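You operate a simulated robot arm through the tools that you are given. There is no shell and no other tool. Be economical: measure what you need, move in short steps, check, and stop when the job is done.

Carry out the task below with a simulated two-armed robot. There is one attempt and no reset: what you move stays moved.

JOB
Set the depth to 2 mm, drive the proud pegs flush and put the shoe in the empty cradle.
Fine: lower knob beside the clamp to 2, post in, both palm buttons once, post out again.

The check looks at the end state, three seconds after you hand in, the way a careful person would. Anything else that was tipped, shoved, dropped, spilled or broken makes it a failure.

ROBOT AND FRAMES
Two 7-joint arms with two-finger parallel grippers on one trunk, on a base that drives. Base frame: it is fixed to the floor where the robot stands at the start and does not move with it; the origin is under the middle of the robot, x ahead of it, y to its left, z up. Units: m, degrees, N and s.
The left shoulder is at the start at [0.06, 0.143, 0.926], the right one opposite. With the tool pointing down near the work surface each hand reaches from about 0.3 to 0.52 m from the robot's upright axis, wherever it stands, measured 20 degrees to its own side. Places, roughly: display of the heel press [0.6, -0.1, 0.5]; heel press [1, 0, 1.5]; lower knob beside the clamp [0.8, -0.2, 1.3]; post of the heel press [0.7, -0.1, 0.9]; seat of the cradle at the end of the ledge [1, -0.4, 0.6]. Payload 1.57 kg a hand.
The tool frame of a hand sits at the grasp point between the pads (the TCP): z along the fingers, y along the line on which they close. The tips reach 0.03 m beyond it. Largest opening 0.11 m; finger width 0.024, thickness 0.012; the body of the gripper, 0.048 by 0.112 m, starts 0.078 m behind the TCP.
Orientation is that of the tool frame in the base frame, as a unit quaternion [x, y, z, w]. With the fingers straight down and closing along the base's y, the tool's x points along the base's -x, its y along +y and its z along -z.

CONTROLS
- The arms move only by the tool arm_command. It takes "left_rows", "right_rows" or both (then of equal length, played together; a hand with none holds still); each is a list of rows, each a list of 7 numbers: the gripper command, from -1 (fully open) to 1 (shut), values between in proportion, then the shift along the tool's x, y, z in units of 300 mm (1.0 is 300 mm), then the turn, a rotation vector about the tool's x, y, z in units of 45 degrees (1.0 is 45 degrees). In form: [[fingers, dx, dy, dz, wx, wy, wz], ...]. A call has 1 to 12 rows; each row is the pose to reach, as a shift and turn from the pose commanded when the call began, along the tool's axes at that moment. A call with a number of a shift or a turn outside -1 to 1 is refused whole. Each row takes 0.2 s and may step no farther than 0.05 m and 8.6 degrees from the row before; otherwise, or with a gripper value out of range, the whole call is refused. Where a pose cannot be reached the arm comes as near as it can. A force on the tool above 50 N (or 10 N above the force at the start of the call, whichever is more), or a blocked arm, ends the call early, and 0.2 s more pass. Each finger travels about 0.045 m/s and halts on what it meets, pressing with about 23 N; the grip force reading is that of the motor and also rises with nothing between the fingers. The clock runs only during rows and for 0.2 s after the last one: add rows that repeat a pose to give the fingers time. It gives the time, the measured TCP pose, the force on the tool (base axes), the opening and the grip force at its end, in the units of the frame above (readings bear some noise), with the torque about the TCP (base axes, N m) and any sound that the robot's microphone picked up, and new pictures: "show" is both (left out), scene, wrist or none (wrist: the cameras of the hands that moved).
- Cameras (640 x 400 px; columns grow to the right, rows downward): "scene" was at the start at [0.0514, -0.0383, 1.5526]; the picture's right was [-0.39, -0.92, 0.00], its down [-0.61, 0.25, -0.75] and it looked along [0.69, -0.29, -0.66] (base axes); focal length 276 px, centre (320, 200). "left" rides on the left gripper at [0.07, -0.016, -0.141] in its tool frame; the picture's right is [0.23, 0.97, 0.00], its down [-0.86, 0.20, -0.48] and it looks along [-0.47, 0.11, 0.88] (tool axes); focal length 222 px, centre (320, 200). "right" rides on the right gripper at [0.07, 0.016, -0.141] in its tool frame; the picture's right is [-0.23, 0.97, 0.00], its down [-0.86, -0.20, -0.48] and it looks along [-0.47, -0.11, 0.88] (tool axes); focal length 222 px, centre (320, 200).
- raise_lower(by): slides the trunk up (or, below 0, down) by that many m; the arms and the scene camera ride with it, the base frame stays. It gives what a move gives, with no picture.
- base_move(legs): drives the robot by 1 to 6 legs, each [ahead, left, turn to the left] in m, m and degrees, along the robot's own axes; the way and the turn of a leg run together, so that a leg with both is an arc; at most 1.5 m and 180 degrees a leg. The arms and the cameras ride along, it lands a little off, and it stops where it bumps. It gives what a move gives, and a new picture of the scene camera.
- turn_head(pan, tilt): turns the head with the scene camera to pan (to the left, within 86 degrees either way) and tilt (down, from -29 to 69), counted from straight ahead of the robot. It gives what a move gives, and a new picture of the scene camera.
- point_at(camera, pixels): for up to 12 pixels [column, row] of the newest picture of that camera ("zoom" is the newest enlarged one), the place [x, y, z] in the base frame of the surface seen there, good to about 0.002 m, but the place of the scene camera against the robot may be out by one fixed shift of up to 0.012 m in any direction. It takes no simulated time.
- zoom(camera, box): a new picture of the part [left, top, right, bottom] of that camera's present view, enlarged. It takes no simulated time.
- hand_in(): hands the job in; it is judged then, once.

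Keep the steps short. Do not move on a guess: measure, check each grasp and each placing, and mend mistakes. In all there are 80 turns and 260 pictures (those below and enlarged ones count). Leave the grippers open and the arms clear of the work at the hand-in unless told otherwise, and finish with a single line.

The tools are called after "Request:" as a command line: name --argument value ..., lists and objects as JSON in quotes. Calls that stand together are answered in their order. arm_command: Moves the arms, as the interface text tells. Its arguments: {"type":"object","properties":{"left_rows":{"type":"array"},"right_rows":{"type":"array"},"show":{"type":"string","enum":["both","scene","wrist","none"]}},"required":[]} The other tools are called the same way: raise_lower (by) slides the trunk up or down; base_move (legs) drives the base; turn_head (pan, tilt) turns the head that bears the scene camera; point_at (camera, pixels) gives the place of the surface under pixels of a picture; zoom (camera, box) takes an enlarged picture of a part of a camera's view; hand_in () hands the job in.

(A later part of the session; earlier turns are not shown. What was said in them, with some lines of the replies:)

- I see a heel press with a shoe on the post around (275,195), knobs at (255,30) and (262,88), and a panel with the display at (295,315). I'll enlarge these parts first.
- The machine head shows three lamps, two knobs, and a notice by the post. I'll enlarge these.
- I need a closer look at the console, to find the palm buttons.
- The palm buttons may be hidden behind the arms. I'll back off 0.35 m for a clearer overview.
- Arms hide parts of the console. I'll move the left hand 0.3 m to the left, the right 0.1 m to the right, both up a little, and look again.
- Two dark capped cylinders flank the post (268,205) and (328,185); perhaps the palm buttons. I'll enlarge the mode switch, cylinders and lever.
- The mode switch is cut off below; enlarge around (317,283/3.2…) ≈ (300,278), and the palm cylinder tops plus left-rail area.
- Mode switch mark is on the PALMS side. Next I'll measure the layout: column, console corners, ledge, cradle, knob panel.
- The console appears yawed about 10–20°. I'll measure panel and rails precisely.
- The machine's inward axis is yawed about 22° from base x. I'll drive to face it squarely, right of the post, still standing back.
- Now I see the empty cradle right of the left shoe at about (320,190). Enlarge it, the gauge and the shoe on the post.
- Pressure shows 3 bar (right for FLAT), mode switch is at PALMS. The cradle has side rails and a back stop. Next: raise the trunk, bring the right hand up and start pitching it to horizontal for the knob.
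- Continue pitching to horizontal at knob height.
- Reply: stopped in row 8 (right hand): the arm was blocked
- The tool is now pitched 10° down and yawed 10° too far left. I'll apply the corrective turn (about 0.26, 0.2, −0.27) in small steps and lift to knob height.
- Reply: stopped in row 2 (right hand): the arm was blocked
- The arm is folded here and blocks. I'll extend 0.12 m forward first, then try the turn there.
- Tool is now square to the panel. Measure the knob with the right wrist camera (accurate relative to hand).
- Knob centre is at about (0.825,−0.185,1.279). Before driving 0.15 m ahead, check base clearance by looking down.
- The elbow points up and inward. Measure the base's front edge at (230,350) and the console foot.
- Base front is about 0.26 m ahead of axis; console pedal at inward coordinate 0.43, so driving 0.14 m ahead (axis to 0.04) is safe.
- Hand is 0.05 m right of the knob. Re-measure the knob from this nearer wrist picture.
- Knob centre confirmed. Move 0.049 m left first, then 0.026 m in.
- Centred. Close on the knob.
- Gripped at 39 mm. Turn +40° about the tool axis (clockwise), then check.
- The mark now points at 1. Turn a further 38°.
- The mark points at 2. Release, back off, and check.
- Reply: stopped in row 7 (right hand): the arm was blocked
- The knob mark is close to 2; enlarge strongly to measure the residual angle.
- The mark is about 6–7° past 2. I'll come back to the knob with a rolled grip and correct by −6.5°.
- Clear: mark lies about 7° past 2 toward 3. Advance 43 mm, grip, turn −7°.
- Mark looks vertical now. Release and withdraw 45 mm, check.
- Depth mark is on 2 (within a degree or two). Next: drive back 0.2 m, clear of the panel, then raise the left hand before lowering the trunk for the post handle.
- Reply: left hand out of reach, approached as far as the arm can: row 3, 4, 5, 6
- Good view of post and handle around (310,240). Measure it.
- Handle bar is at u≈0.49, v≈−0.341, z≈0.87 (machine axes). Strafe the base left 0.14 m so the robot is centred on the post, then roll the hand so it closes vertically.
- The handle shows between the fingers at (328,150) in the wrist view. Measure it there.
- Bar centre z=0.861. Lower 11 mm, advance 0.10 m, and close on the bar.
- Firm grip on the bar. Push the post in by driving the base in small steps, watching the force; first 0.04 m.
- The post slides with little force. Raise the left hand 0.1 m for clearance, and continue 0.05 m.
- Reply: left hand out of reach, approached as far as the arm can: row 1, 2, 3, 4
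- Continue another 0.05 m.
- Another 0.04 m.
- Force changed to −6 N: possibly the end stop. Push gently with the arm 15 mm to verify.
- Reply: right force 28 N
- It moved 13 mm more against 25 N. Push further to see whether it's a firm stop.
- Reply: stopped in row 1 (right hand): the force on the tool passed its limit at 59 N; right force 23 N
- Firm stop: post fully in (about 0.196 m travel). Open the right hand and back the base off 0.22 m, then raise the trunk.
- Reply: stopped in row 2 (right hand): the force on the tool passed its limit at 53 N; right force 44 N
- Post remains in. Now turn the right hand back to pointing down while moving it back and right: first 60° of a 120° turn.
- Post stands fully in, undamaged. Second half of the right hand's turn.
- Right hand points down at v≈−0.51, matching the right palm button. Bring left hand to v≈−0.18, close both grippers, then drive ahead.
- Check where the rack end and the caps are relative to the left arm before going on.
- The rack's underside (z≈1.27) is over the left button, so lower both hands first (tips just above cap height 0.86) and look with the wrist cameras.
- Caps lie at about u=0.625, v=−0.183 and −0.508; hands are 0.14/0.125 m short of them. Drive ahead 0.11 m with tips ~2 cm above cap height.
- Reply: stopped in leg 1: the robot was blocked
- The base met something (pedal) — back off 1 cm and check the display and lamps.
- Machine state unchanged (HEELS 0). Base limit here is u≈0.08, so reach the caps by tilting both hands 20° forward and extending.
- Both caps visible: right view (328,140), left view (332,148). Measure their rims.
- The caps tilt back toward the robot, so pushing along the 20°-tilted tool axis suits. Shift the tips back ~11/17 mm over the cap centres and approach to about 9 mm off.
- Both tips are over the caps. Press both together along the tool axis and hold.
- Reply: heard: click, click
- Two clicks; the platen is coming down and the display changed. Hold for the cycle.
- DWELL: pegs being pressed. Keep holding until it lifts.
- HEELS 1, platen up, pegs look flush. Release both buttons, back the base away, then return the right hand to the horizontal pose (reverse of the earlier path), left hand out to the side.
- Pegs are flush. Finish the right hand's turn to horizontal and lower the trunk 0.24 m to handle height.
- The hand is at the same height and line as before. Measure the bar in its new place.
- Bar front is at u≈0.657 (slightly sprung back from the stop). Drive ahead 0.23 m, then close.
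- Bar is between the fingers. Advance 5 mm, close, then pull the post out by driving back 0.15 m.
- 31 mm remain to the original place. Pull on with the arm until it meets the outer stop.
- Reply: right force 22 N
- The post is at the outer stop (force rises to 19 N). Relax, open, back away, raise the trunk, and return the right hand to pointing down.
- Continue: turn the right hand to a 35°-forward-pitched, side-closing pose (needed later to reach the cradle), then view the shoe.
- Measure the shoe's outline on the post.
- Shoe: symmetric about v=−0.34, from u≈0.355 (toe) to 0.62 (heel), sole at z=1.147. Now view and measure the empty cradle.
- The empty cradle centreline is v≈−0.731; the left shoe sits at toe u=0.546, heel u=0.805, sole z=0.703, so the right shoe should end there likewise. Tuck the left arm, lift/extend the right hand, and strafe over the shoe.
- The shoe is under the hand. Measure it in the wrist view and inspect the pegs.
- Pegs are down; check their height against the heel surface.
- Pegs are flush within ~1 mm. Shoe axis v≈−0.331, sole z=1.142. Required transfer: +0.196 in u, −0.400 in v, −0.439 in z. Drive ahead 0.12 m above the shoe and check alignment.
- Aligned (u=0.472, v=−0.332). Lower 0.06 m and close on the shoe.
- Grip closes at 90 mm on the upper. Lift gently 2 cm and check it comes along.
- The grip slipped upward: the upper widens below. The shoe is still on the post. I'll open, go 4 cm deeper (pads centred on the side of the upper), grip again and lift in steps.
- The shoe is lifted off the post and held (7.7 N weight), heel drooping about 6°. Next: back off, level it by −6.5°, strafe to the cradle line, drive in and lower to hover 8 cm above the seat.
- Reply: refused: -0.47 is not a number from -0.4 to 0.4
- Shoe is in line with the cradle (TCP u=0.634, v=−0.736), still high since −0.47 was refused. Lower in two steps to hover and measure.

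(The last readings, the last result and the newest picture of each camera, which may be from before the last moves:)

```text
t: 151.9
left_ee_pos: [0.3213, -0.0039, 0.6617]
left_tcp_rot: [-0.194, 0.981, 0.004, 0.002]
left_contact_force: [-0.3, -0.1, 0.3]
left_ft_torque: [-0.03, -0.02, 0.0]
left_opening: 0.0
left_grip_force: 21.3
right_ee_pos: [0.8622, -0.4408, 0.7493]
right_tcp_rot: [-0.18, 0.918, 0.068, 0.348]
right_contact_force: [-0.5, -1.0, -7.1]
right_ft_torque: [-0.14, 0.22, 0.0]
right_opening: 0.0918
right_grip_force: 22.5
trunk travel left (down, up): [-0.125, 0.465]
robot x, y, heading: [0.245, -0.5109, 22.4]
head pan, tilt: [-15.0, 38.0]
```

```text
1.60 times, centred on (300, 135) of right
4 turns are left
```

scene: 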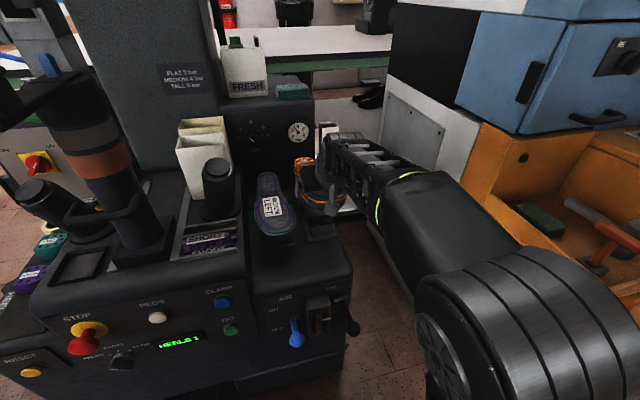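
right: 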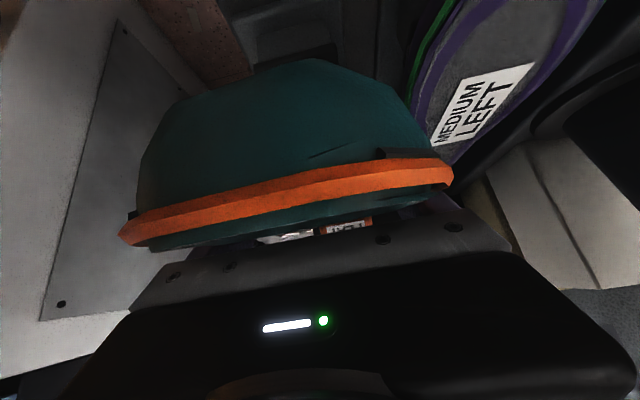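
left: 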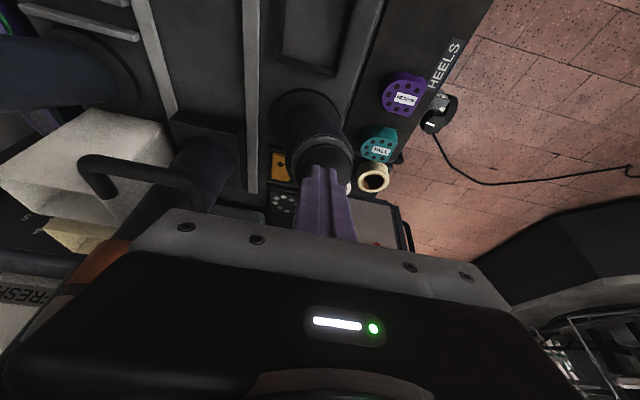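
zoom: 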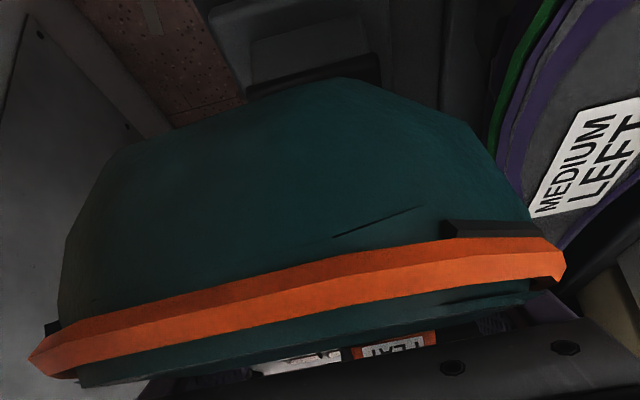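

Still about 12° heel-down. Tilt the hand another −9°, move 3.7 cm in, then lower towards contact carefully and measure.

Request:
arm_command --right_rows '[[1, -0.02, 0, 0.016, 0, -0.04, 0], [1, -0.04, 0, 0.032, 0, -0.08, 0], [1, -0.06, 0, 0.048, 0, -0.12, 0], [1, -0.08, 0, 0.065, 0, -0.16, 0], [1, -0.093, 0, 0.081, 0, -0.2, 0], [1, -0.093, 0, 0.081, 0, -0.2, 0]]' --show "none"

Request:
raise_lower --by -0.055

Request:
arm_command --right_rows '[[1, 0.008, 0, 0.007, 0, 0, 0], [1, 0.017, 0, 0.014, 0, 0, 0], [1, 0.025, 0, 0.021, 0, 0, 0], [1, 0.025, 0, 0.021, 0, 0, 0]]' --show "none"

Request:
arm_command --right_rows '[[1, 0.008, 0, 0.007, 0, 0, 0], [1, 0.017, 0, 0.014, 0, 0, 0], [1, 0.025, 0, 0.021, 0, 0, 0], [1, 0.025, 0, 0.021, 0, 0, 0]]' --show "both"

Request:
point_at --camera "right" --pixels '[[290, 60], [290, 100], [290, 150], [290, 180], [290, 205], [290, 222], [345, 228], [150, 215], [420, 170], [360, 225]]'

Request:
zoom --camera "scene" --box '[240, 130, 380, 260]'

Request:
point_at --camera "zoom" --pixels '[[280, 130], [250, 130], [300, 200], [330, 240], [340, 260], [310, 280], [230, 150], [300, 150]]'

```text
t: 153.3
left_ee_pos: [0.3214, -0.0026, 0.6609]
left_tcp_rot: [-0.194, 0.981, 0.003, 0.002]
left_contact_force: [0.5, 0.3, 0.1]
left_ft_torque: [0.02, -0.04, 0.02]
left_opening: 0.0
left_grip_force: 21.1
right_ee_pos: [0.8963, -0.4261, 0.749]
right_tcp_rot: [-0.174, 0.887, 0.082, 0.419]
right_contact_force: [0.2, 0.1, -7.9]
right_ft_torque: [-0.12, 0.24, 0.0]
right_opening: 0.0918
right_grip_force: 23.1
trunk travel left (down, up): [-0.125, 0.465]
robot x, y, heading: [0.2472, -0.5155, 22.5]
head pan, tilt: [-15.0, 38.0]
```

```text
t: 154.3
left_ee_pos: [0.3209, -0.0026, 0.6059]
left_tcp_rot: [-0.194, 0.981, 0.003, 0.003]
left_contact_force: [0.5, 0.5, 0.5]
left_ft_torque: [0.01, 0.01, -0.02]
left_opening: 0.0
left_grip_force: 21.5
right_ee_pos: [0.8987, -0.4254, 0.6961]
right_tcp_rot: [-0.173, 0.887, 0.082, 0.421]
right_contact_force: [2.5, 0.9, 2.6]
right_ft_torque: [0.32, -0.27, -0.1]
right_opening: 0.0914
right_grip_force: 23.1
trunk travel left (down, up): [-0.07, 0.52]
robot x, y, heading: [0.2444, -0.5136, 22.3]
head pan, tilt: [-15.0, 38.0]
```

```text
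t: 155.3
left_ee_pos: [0.3209, -0.0028, 0.6067]
left_tcp_rot: [-0.194, 0.981, 0.004, 0.004]
left_contact_force: [0.0, 0.3, -0.2]
left_ft_torque: [0.02, 0.01, -0.03]
left_opening: 0.0
left_grip_force: 21.1
right_ee_pos: [0.8957, -0.4272, 0.6858]
right_tcp_rot: [-0.173, 0.887, 0.082, 0.42]
right_contact_force: [-6.5, -4.0, 10.6]
right_ft_torque: [0.35, 0.06, 0.15]
right_opening: 0.0917
right_grip_force: 23.3
trunk travel left (down, up): [-0.07, 0.52]
robot x, y, heading: [0.2454, -0.5131, 22.4]
head pan, tilt: [-15.0, 38.0]
```

```text
t: 156.3
left_ee_pos: [0.3206, -0.0026, 0.606]
left_tcp_rot: [-0.195, 0.981, 0.004, 0.004]
left_contact_force: [-0.1, -0.3, 0.2]
left_ft_torque: [0.04, 0.01, 0.01]
left_opening: 0.0001
left_grip_force: 21.2
right_ee_pos: [0.8963, -0.427, 0.6747]
right_tcp_rot: [-0.173, 0.887, 0.082, 0.421]
right_contact_force: [-5.0, -2.7, 8.4]
right_ft_torque: [0.43, -0.02, 0.12]
right_opening: 0.0919
right_grip_force: 22.9
trunk travel left (down, up): [-0.07, 0.52]
robot x, y, heading: [0.244, -0.5133, 22.6]
head pan, tilt: [-15.0, 38.0]
```

scene: 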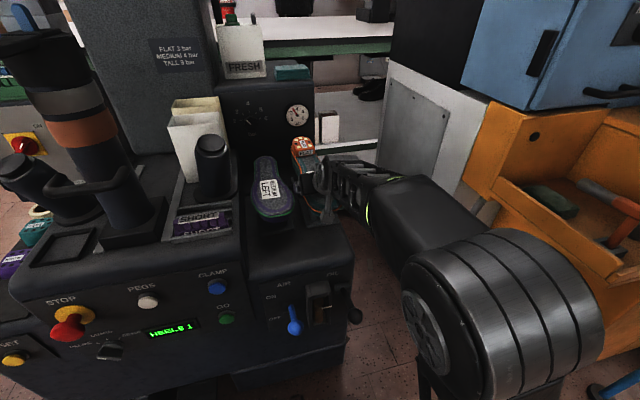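
right: 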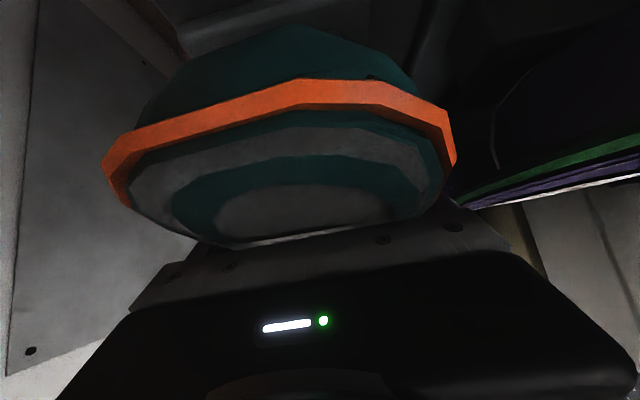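

```text
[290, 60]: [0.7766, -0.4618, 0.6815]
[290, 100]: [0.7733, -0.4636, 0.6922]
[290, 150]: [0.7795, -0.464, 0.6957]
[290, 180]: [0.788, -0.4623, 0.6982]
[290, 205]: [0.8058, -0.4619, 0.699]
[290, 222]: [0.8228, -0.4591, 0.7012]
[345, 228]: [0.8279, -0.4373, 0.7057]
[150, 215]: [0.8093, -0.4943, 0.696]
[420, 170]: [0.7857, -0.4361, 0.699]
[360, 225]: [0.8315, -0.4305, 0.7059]
```

```text
3.08 times, centred on (310, 195) of scene
```

zoom: 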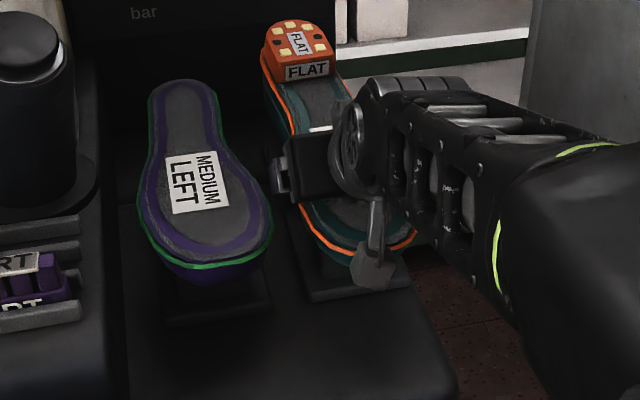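

```text
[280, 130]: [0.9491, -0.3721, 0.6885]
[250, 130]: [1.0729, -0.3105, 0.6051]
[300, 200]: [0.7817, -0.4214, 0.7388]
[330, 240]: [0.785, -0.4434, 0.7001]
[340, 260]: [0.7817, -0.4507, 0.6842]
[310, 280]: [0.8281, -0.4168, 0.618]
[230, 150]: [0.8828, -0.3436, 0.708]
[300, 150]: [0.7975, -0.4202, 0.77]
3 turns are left
```

The shoe now sits level in the cradle: toe u=0.543, sole z≈0.70, centred v≈−0.73, with upward contact force. Release by a few mm only (neighbouring shoe close), raise straight up, back away, open both grippers and look.

Request:
arm_command --right_rows '[[0, 0, 0, 0, 0, 0, 0], [-0.78, 0, 0, 0, 0, 0, 0], [-0.78, 0, 0, 0, 0, 0, 0], [-0.78, 0, 0, 0, 0, 0, 0]]' --show "none"

Request:
raise_lower --by 0.1

Request:
raise_lower --by 0.25

Request:
base_move --legs '[[-0.3, 0, 0], [0, 0.12, 0]]'

Request:
arm_command --left_rows '[[-1, 0, 0, 0, 0, 0, 0], [-1, 0, 0, 0, 0, 0, 0], [-1, 0, 0, 0, 0, 0, 0], [-1, 0, 0, 0, 0, 0, 0], [-1, 0, 0, 0, 0, 0, 0], [-1, 0, 0, 0, 0, 0, 0], [-1, 0, 0, 0, 0, 0, 0]]' --right_rows '[[-1, 0, 0, 0, 0, 0, 0], [-1, 0, 0, 0, 0, 0, 0], [-1, 0, 0, 0, 0, 0, 0], [-1, 0, 0, 0, 0, 0, 0], [-1, 0, 0, 0, 0, 0, 0], [-1, 0, 0, 0, 0, 0, 0], [-1, 0, 0, 0, 0, 0, 0]]' --show "wrist"

Request:
turn_head --pan -15 --tilt 38

Request:
zoom --camera "scene" --box '[220, 100, 420, 260]'

Request:
zoom --camera "right" --box '[200, 0, 500, 220]'

```text
t: 157.3
left_ee_pos: [0.3209, -0.0026, 0.6058]
left_tcp_rot: [-0.195, 0.981, 0.004, 0.003]
left_contact_force: [0.0, -0.3, -0.4]
left_ft_torque: [0.01, 0.01, 0.04]
left_opening: 0.0
left_grip_force: 21.1
right_ee_pos: [0.8964, -0.4262, 0.675]
right_tcp_rot: [-0.173, 0.887, 0.081, 0.42]
right_contact_force: [0.2, -0.2, 1.3]
right_ft_torque: [0.01, 0.12, 0.07]
right_opening: 0.0979
right_grip_force: 0.2
trunk travel left (down, up): [-0.07, 0.52]
robot x, y, heading: [0.245, -0.5152, 22.2]
head pan, tilt: [-15.0, 38.0]
```

```text
t: 158.6
left_ee_pos: [0.3213, -0.0024, 0.7067]
left_tcp_rot: [-0.195, 0.981, 0.004, 0.003]
left_contact_force: [0.1, 0.1, 0.3]
left_ft_torque: [-0.01, 0.0, 0.0]
left_opening: 0.0
left_grip_force: 21.1
right_ee_pos: [0.8971, -0.4273, 0.7742]
right_tcp_rot: [-0.172, 0.887, 0.081, 0.42]
right_contact_force: [0.6, 0.4, 0.0]
right_ft_torque: [0.0, 0.0, 0.03]
right_opening: 0.098
right_grip_force: 0.1
trunk travel left (down, up): [-0.17, 0.42]
robot x, y, heading: [0.2441, -0.5141, 22.4]
head pan, tilt: [-15.0, 38.0]
```

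```text
t: 161.2
left_ee_pos: [0.3206, -0.003, 0.9558]
left_tcp_rot: [-0.195, 0.981, 0.004, 0.002]
left_contact_force: [-0.1, 0.9, 0.9]
left_ft_torque: [0.02, 0.0, -0.01]
left_opening: 0.0
left_grip_force: 21.1
right_ee_pos: [0.8965, -0.426, 1.0245]
right_tcp_rot: [-0.173, 0.887, 0.081, 0.419]
right_contact_force: [-0.6, -0.5, -0.4]
right_ft_torque: [0.0, 0.0, 0.0]
right_opening: 0.0981
right_grip_force: 0.1
trunk travel left (down, up): [-0.42, 0.17]
robot x, y, heading: [0.2458, -0.5129, 22.6]
head pan, tilt: [-15.0, 38.0]
```

```text
t: 164.1
left_ee_pos: [0.0055, -0.0032, 0.9553]
left_tcp_rot: [-0.19, 0.982, 0.003, 0.003]
left_contact_force: [-0.8, 0.0, -0.2]
left_ft_torque: [-0.05, 0.02, 0.01]
left_opening: 0.0
left_grip_force: 21.5
right_ee_pos: [0.5787, -0.4321, 1.0242]
right_tcp_rot: [-0.17, 0.888, 0.079, 0.42]
right_contact_force: [-0.1, 0.6, 0.3]
right_ft_torque: [0.0, 0.01, -0.04]
right_opening: 0.0978
right_grip_force: 0.1
trunk travel left (down, up): [-0.42, 0.17]
robot x, y, heading: [-0.0737, -0.5146, 21.7]
head pan, tilt: [-15.0, 38.0]
```

scene: 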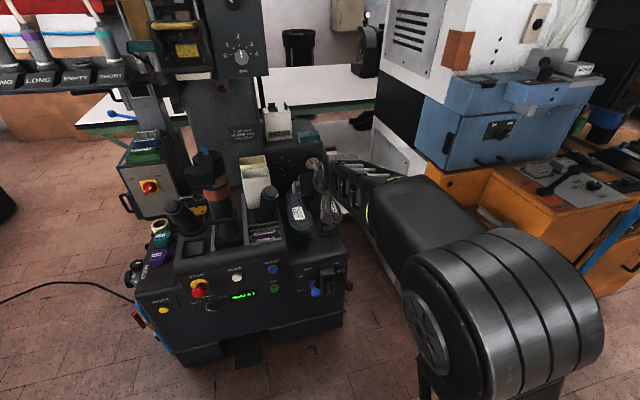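

```text
t: 165.7
left_ee_pos: [0.0062, -0.0044, 0.9558]
left_tcp_rot: [-0.19, 0.982, 0.004, 0.002]
left_contact_force: [0.1, -0.4, -0.6]
left_ft_torque: [0.01, -0.01, 0.0]
left_opening: 0.1099
left_grip_force: 0.3
right_ee_pos: [0.5791, -0.4329, 1.0254]
right_tcp_rot: [-0.169, 0.888, 0.079, 0.42]
right_contact_force: [0.2, -0.1, 0.5]
right_ft_torque: [0.03, 0.01, 0.02]
right_opening: 0.1101
right_grip_force: 0.1
trunk travel left (down, up): [-0.42, 0.17]
robot x, y, heading: [-0.0727, -0.5143, 21.9]
head pan, tilt: [-15.0, 38.0]
```

right: 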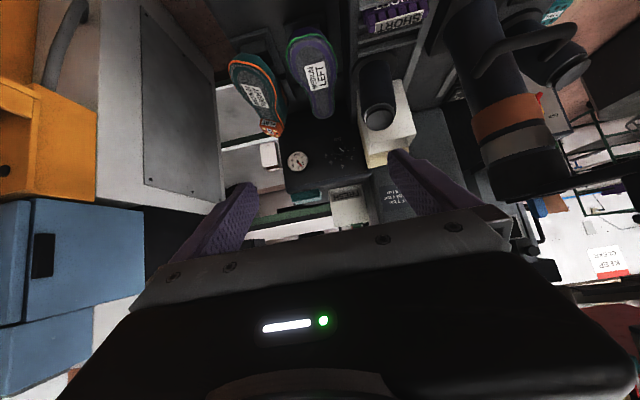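
left: 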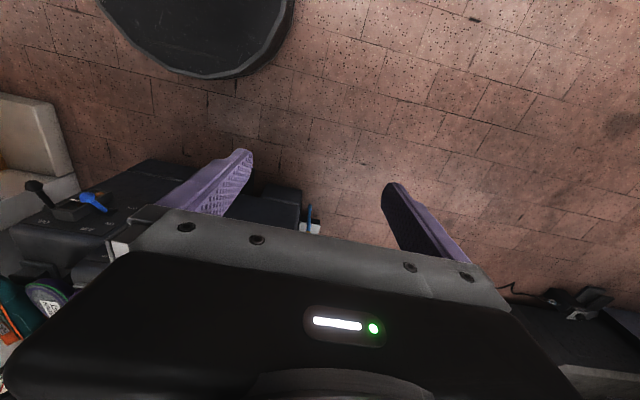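

```text
t: 166.3
left_ee_pos: [0.0066, -0.0038, 0.9554]
left_tcp_rot: [-0.189, 0.982, 0.005, 0.003]
left_contact_force: [-0.5, -0.1, 0.4]
left_ft_torque: [-0.02, 0.01, 0.01]
left_opening: 0.1101
left_grip_force: 0.1
right_ee_pos: [0.5798, -0.4324, 1.0235]
right_tcp_rot: [-0.169, 0.888, 0.079, 0.42]
right_contact_force: [0.4, 1.1, 0.7]
right_ft_torque: [-0.02, 0.02, 0.01]
right_opening: 0.1099
right_grip_force: 0.1
trunk travel left (down, up): [-0.42, 0.17]
robot x, y, heading: [-0.0745, -0.5176, 21.9]
head pan, tilt: [-15.0, 38.0]
```

scene: 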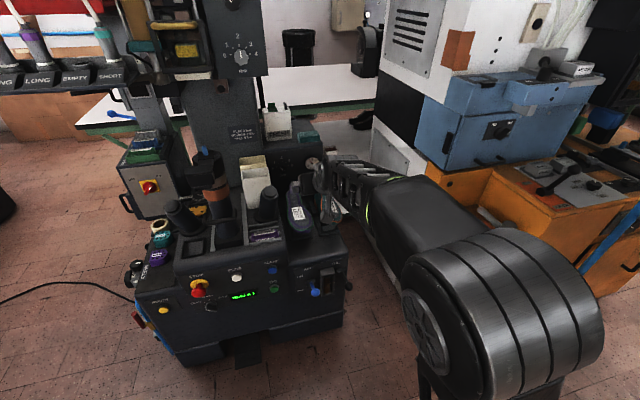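

```text
2.50 times, centred on (320, 180) of scene
```

zoom: 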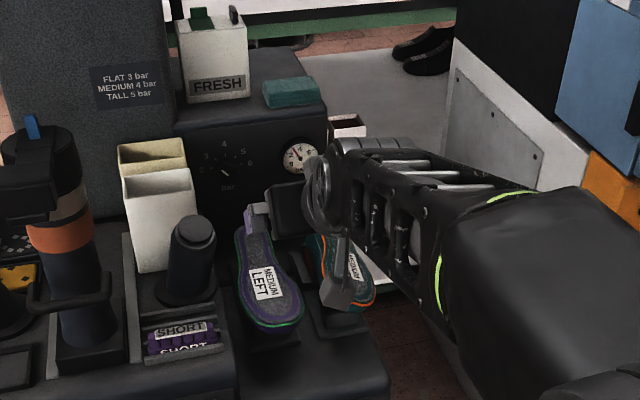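

```text
1.82 times, centred on (350, 110) of right
2 turns are left
```

zoom: 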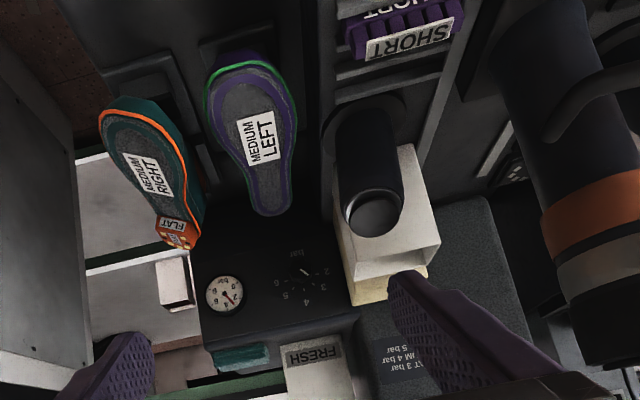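

The toe is right, but the picture shows the heel lies about 3 cm too far right (yawed ~8°, probably on the right rail). Mend: return, grip at the shoe's balance point with the hand yawed to match, lift 3.5 cm, turn and shift it back, lower again, and look before releasing.

Request:
base_move --legs '[[0, -0.134, 0], [0.328, 0, 0]]'

Request:
arm_command --right_rows '[[-1, 0, 0, 0, 0.07, 0, 0.056], [-1, 0, 0, 0, 0.137, 0, 0.113], [-1, 0, 0, 0, 0.137, 0, 0.113]]' --show "none"

Request:
raise_lower --by -0.265

Request:
arm_command --right_rows '[[-1, 0.04, 0, 0.033, 0, 0, 0], [-1, 0.08, 0, 0.066, 0, 0, 0], [-1, 0.12, 0, 0.1, 0, 0, 0], [-1, 0.16, 0, 0.133, 0, 0, 0], [-1, 0.2, 0, 0.165, 0, 0, 0], [-1, 0.2, 0, 0.165, 0, 0, 0]]' --show "wrist"

Request:
arm_command --right_rows '[[0, 0, 0, 0, 0, 0, 0], [1, 0, 0, 0, 0, 0, 0], [1, 0, 0, 0, 0, 0, 0], [1, 0, 0, 0, 0, 0, 0], [1, 0, 0, 0, 0, 0, 0], [1, 0, 0, 0, 0, 0, 0]]' --show "none"

Request:
arm_command --right_rows '[[1, -0.045, 0, -0.037, 0, 0, 0], [1, -0.09, 0, -0.074, 0, 0, 0], [1, -0.09, 0.025, -0.074, -0.045, 0, -0.037], [1, -0.09, 0.05, -0.074, -0.09, 0, -0.075], [1, -0.09, 0.07, -0.074, -0.137, 0, -0.113], [1, -0.09, 0.07, -0.074, -0.137, 0, -0.113]]' --show "both"

Request:
arm_command --right_rows '[[1, 0.025, 0, 0.02, 0, 0, 0], [1, 0.05, 0, 0.041, 0, 0, 0], [1, 0.075, 0, 0.062, 0, 0, 0], [1, 0.095, 0, 0.078, 0, 0, 0], [1, 0.105, 0, 0.086, 0, 0, 0], [1, 0.105, 0, 0.086, 0, 0, 0]]' --show "both"

Request:
zoom --camera "scene" --box '[240, 130, 380, 260]'

Request:
point_at --camera "zoom" --pixels '[[300, 35], [300, 50], [280, 60], [330, 60], [270, 90], [280, 130], [310, 230], [340, 250], [380, 240], [185, 90]]'

Request:
point_at --camera "right" --pixels '[[290, 40], [290, 80], [290, 110], [290, 150], [290, 180], [290, 205], [200, 120], [380, 120], [340, 200], [320, 220]]'

```text
t: 169.3
left_ee_pos: [0.3602, -0.0049, 0.9555]
left_tcp_rot: [-0.189, 0.982, 0.005, 0.003]
left_contact_force: [0.1, -0.3, 0.8]
left_ft_torque: [-0.01, 0.03, 0.02]
left_opening: 0.1101
left_grip_force: 0.0
right_ee_pos: [0.9322, -0.4355, 1.0261]
right_tcp_rot: [-0.169, 0.888, 0.079, 0.42]
right_contact_force: [0.6, -0.1, -0.3]
right_ft_torque: [0.0, -0.02, -0.01]
right_opening: 0.1099
right_grip_force: 0.1
trunk travel left (down, up): [-0.42, 0.17]
robot x, y, heading: [0.2759, -0.5166, 21.6]
head pan, tilt: [-15.0, 38.0]
```

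scene: 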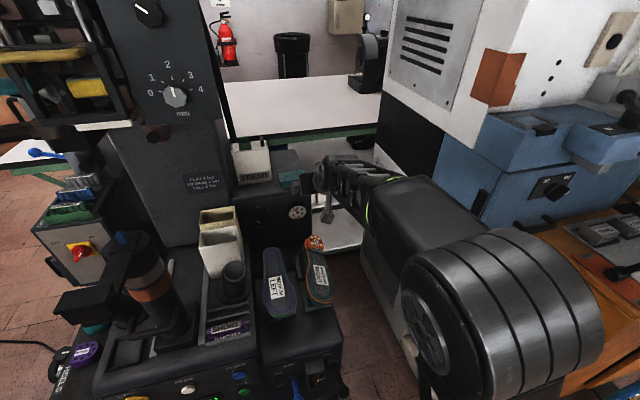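

```text
t: 170.1
left_ee_pos: [0.3604, -0.0063, 0.9551]
left_tcp_rot: [-0.189, 0.982, 0.004, 0.003]
left_contact_force: [-0.6, 0.4, -0.4]
left_ft_torque: [0.02, 0.0, 0.03]
left_opening: 0.1103
left_grip_force: 0.0
right_ee_pos: [0.9332, -0.4355, 1.0254]
right_tcp_rot: [-0.106, 0.898, 0.05, 0.425]
right_contact_force: [-0.7, -0.2, 0.5]
right_ft_torque: [-0.01, 0.03, -0.04]
right_opening: 0.1104
right_grip_force: 0.1
trunk travel left (down, up): [-0.42, 0.17]
robot x, y, heading: [0.2812, -0.5167, 21.6]
head pan, tilt: [-15.0, 38.0]
```

```text
t: 172.8
left_ee_pos: [0.3599, -0.0058, 0.6905]
left_tcp_rot: [-0.189, 0.982, 0.004, 0.004]
left_contact_force: [1.0, -0.4, 0.3]
left_ft_torque: [0.01, -0.01, 0.01]
left_opening: 0.1101
left_grip_force: 0.1
right_ee_pos: [0.9316, -0.4352, 0.7597]
right_tcp_rot: [-0.106, 0.898, 0.05, 0.424]
right_contact_force: [0.7, 1.2, 0.0]
right_ft_torque: [0.03, -0.01, 0.0]
right_opening: 0.1101
right_grip_force: 0.1
trunk travel left (down, up): [-0.155, 0.435]
robot x, y, heading: [0.2814, -0.5156, 21.7]
head pan, tilt: [-15.0, 38.0]
```

```text
t: 174.2
left_ee_pos: [0.3591, -0.006, 0.6903]
left_tcp_rot: [-0.189, 0.982, 0.004, 0.003]
left_contact_force: [0.5, -0.2, -0.4]
left_ft_torque: [0.03, 0.03, -0.04]
left_opening: 0.1102
left_grip_force: 0.1
right_ee_pos: [0.9316, -0.4354, 0.6812]
right_tcp_rot: [-0.107, 0.898, 0.05, 0.424]
right_contact_force: [-0.4, -0.9, -1.2]
right_ft_torque: [-0.01, 0.0, 0.02]
right_opening: 0.1098
right_grip_force: 0.1
trunk travel left (down, up): [-0.155, 0.435]
robot x, y, heading: [0.279, -0.5177, 22.0]
head pan, tilt: [-15.0, 38.0]
```

right: 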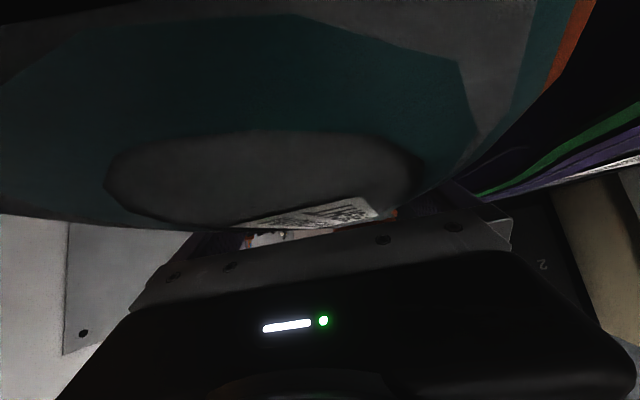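

```text
t: 175.7
left_ee_pos: [0.3593, -0.0048, 0.6888]
left_tcp_rot: [-0.189, 0.982, 0.003, 0.003]
left_contact_force: [-0.9, -0.4, -1.2]
left_ft_torque: [0.01, 0.02, 0.0]
left_opening: 0.1102
left_grip_force: 0.1
right_ee_pos: [0.9306, -0.4317, 0.682]
right_tcp_rot: [-0.108, 0.897, 0.05, 0.426]
right_contact_force: [0.7, 24.8, 9.6]
right_ft_torque: [0.97, 0.2, 1.59]
right_opening: 0.0894
right_grip_force: 22.8
trunk travel left (down, up): [-0.155, 0.435]
robot x, y, heading: [0.2791, -0.5156, 21.9]
head pan, tilt: [-15.0, 38.0]
```

```text
t: 177.1
left_ee_pos: [0.3605, -0.0052, 0.6898]
left_tcp_rot: [-0.189, 0.982, 0.004, 0.003]
left_contact_force: [0.5, 0.1, -0.2]
left_ft_torque: [0.05, 0.02, 0.0]
left_opening: 0.1101
left_grip_force: 0.0
right_ee_pos: [0.9291, -0.4158, 0.7162]
right_tcp_rot: [-0.17, 0.889, 0.079, 0.419]
right_contact_force: [-0.5, -0.7, -7.4]
right_ft_torque: [-0.01, 0.0, -0.03]
right_opening: 0.0598
right_grip_force: 22.9
trunk travel left (down, up): [-0.155, 0.435]
robot x, y, heading: [0.2794, -0.5142, 21.7]
head pan, tilt: [-15.0, 38.0]
```

scene: 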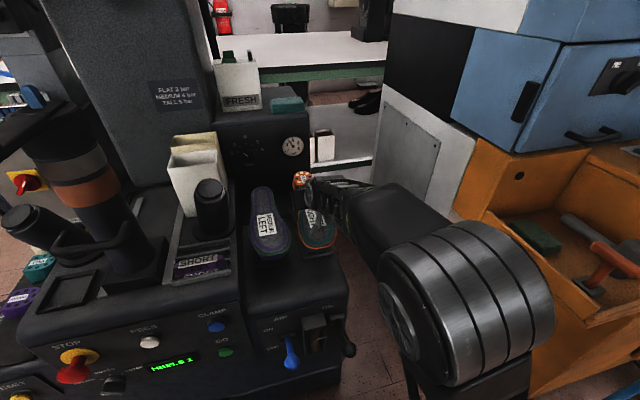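
right: 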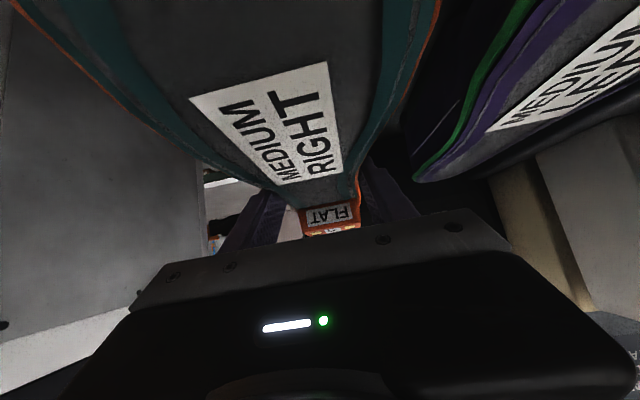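

```text
t: 177.8
left_ee_pos: [0.3587, -0.0047, 0.6914]
left_tcp_rot: [-0.189, 0.982, 0.003, 0.003]
left_contact_force: [0.5, -0.7, -0.1]
left_ft_torque: [-0.02, 0.0, 0.02]
left_opening: 0.1103
left_grip_force: 0.0
right_ee_pos: [0.9341, -0.4108, 0.7086]
right_tcp_rot: [-0.167, 0.881, 0.082, 0.436]
right_contact_force: [3.0, 1.1, 17.2]
right_ft_torque: [-0.87, 0.52, 0.16]
right_opening: 0.06
right_grip_force: 23.0
trunk travel left (down, up): [-0.155, 0.435]
robot x, y, heading: [0.2779, -0.5145, 21.6]
head pan, tilt: [-15.0, 38.0]
stopped in row 3 (right hand): the force on the tool passed its limit at 56 N (the readings are from after the stop); the commanded pose is now the measured one
```

scene: 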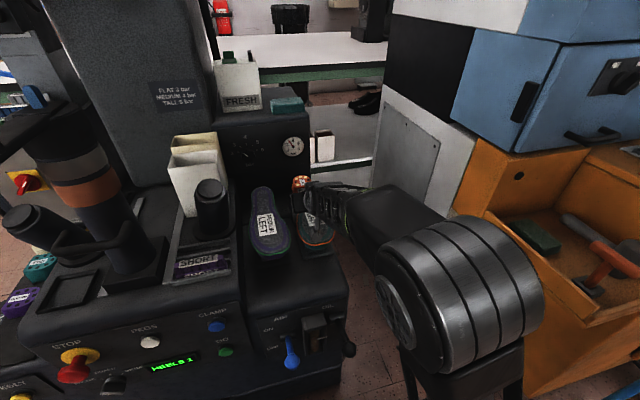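
right: 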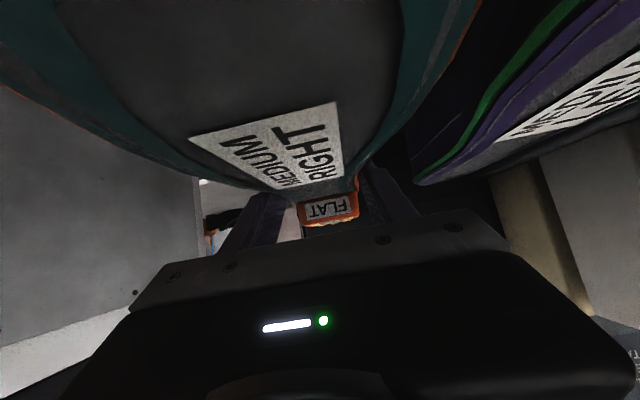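

```text
3.08 times, centred on (310, 195) of scene
```

zoom: 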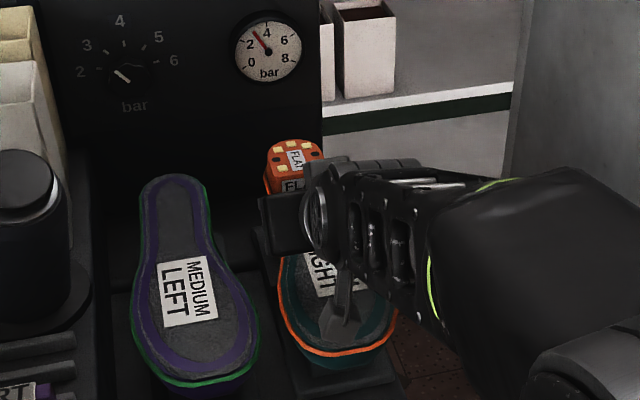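

```text
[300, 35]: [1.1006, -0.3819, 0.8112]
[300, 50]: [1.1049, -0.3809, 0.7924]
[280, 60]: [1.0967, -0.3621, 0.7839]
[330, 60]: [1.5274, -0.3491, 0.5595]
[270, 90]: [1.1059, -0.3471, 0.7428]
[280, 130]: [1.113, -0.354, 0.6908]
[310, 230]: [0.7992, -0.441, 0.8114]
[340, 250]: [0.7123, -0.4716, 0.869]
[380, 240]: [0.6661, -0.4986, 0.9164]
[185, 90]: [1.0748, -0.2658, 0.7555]
```

```text
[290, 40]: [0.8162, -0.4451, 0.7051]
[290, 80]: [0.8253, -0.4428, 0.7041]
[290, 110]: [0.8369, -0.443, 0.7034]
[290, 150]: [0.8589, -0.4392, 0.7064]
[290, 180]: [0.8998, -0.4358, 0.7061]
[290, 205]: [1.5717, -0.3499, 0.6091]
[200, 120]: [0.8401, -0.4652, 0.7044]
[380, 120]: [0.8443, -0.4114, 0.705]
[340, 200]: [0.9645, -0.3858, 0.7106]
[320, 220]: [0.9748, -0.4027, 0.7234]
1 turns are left
```

The shoe is now level (sole z≈0.705 throughout), heel centred at v≈−0.729, toe at u≈0.543: seated like its neighbour. Last turn: release, rise straight up, back away with open grippers and hand in.

Depth set to 2, pegs driven flush, post drawn back out, and shoe placed in the empty cradle.

Request:
arm_command --right_rows '[[0.3, 0, 0, 0, 0, 0, 0], [-0.2, 0, 0, 0, 0, 0, 0], [-0.6, 0, 0, 0, 0, 0, 0], [-0.6, 0, 0, 0, 0, 0, 0], [-0.6, 0, 0, 0, 0, 0, 0]]' --show "none"

Request:
raise_lower --by 0.1

Request:
raise_lower --by 0.25

Request:
base_move --legs '[[-0.35, 0, 0]]'

Request:
arm_command --right_rows '[[-1, 0, 0, 0, 0, 0, 0], [-1, 0, 0, 0, 0, 0, 0], [-1, 0, 0, 0, 0, 0, 0], [-1, 0, 0, 0, 0, 0, 0]]' --show "none"

Request:
hand_in

```text
t: 179.0
left_ee_pos: [0.3603, -0.0059, 0.6903]
left_tcp_rot: [-0.189, 0.982, 0.004, 0.003]
left_contact_force: [-0.2, -0.1, -0.6]
left_ft_torque: [0.0, 0.02, 0.03]
left_opening: 0.1099
left_grip_force: 0.0
right_ee_pos: [0.9322, -0.414, 0.7044]
right_tcp_rot: [-0.168, 0.883, 0.083, 0.43]
right_contact_force: [4.8, 0.2, 5.7]
right_ft_torque: [-0.3, -0.02, 0.12]
right_opening: 0.0892
right_grip_force: 0.9
trunk travel left (down, up): [-0.155, 0.435]
robot x, y, heading: [0.28, -0.5199, 21.7]
head pan, tilt: [-15.0, 38.0]
```

```text
t: 180.3
left_ee_pos: [0.3609, -0.0057, 0.7898]
left_tcp_rot: [-0.19, 0.982, 0.004, 0.003]
left_contact_force: [0.8, -0.7, -0.1]
left_ft_torque: [-0.01, 0.01, 0.0]
left_opening: 0.1103
left_grip_force: 0.0
right_ee_pos: [0.9318, -0.4128, 0.8037]
right_tcp_rot: [-0.168, 0.882, 0.082, 0.432]
right_contact_force: [-0.1, 0.7, 0.4]
right_ft_torque: [-0.04, 0.03, 0.02]
right_opening: 0.088
right_grip_force: 0.0
trunk travel left (down, up): [-0.255, 0.335]
robot x, y, heading: [0.28, -0.5159, 21.8]
head pan, tilt: [-15.0, 38.0]
```

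```text
t: 182.9
left_ee_pos: [0.3603, -0.0049, 1.0401]
left_tcp_rot: [-0.189, 0.982, 0.005, 0.002]
left_contact_force: [-0.7, -0.5, -0.5]
left_ft_torque: [-0.05, 0.01, 0.0]
left_opening: 0.1098
left_grip_force: 0.0
right_ee_pos: [0.9326, -0.4114, 1.0542]
right_tcp_rot: [-0.168, 0.883, 0.082, 0.431]
right_contact_force: [-0.1, -0.4, 0.0]
right_ft_torque: [0.02, 0.0, -0.01]
right_opening: 0.0879
right_grip_force: 0.1
trunk travel left (down, up): [-0.505, 0.085]
robot x, y, heading: [0.2794, -0.5181, 21.7]
head pan, tilt: [-15.0, 38.0]
```

```text
t: 185.1
left_ee_pos: [0.0342, -0.1354, 1.0418]
left_tcp_rot: [-0.192, 0.981, 0.004, 0.001]
left_contact_force: [-0.4, -0.2, -0.2]
left_ft_torque: [0.04, -0.02, 0.01]
left_opening: 0.11
left_grip_force: 0.1
right_ee_pos: [0.608, -0.5395, 1.0553]
right_tcp_rot: [-0.17, 0.882, 0.083, 0.432]
right_contact_force: [-0.1, -0.9, -0.1]
right_ft_torque: [0.03, 0.01, 0.02]
right_opening: 0.0878
right_grip_force: 0.0
trunk travel left (down, up): [-0.505, 0.085]
robot x, y, heading: [-0.0416, -0.647, 21.8]
head pan, tilt: [-15.0, 38.0]
```

scene: 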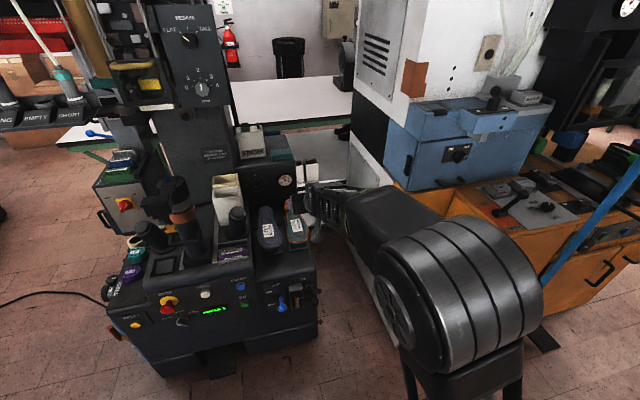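

```text
t: 186.1
left_ee_pos: [0.0345, -0.1349, 1.0396]
left_tcp_rot: [-0.192, 0.981, 0.003, 0.003]
left_contact_force: [0.4, 0.8, 1.2]
left_ft_torque: [0.0, -0.02, 0.01]
left_opening: 0.11
left_grip_force: 0.1
right_ee_pos: [0.6089, -0.5391, 1.0547]
right_tcp_rot: [-0.17, 0.882, 0.084, 0.431]
right_contact_force: [0.3, -0.5, 0.5]
right_ft_torque: [0.0, -0.02, 0.0]
right_opening: 0.1102
right_grip_force: 0.1
trunk travel left (down, up): [-0.505, 0.085]
robot x, y, heading: [-0.0443, -0.644, 21.7]
head pan, tilt: [-15.0, 38.0]
```

```text
The job is handed in.
```

Handed in: depth knob on 2, pegs within about 1 mm of flush after one press cycle (display HEELS 1), post back out, and the shoe re-seated after it first landed crooked; it measured level and centred just before I let go, with no close check after.
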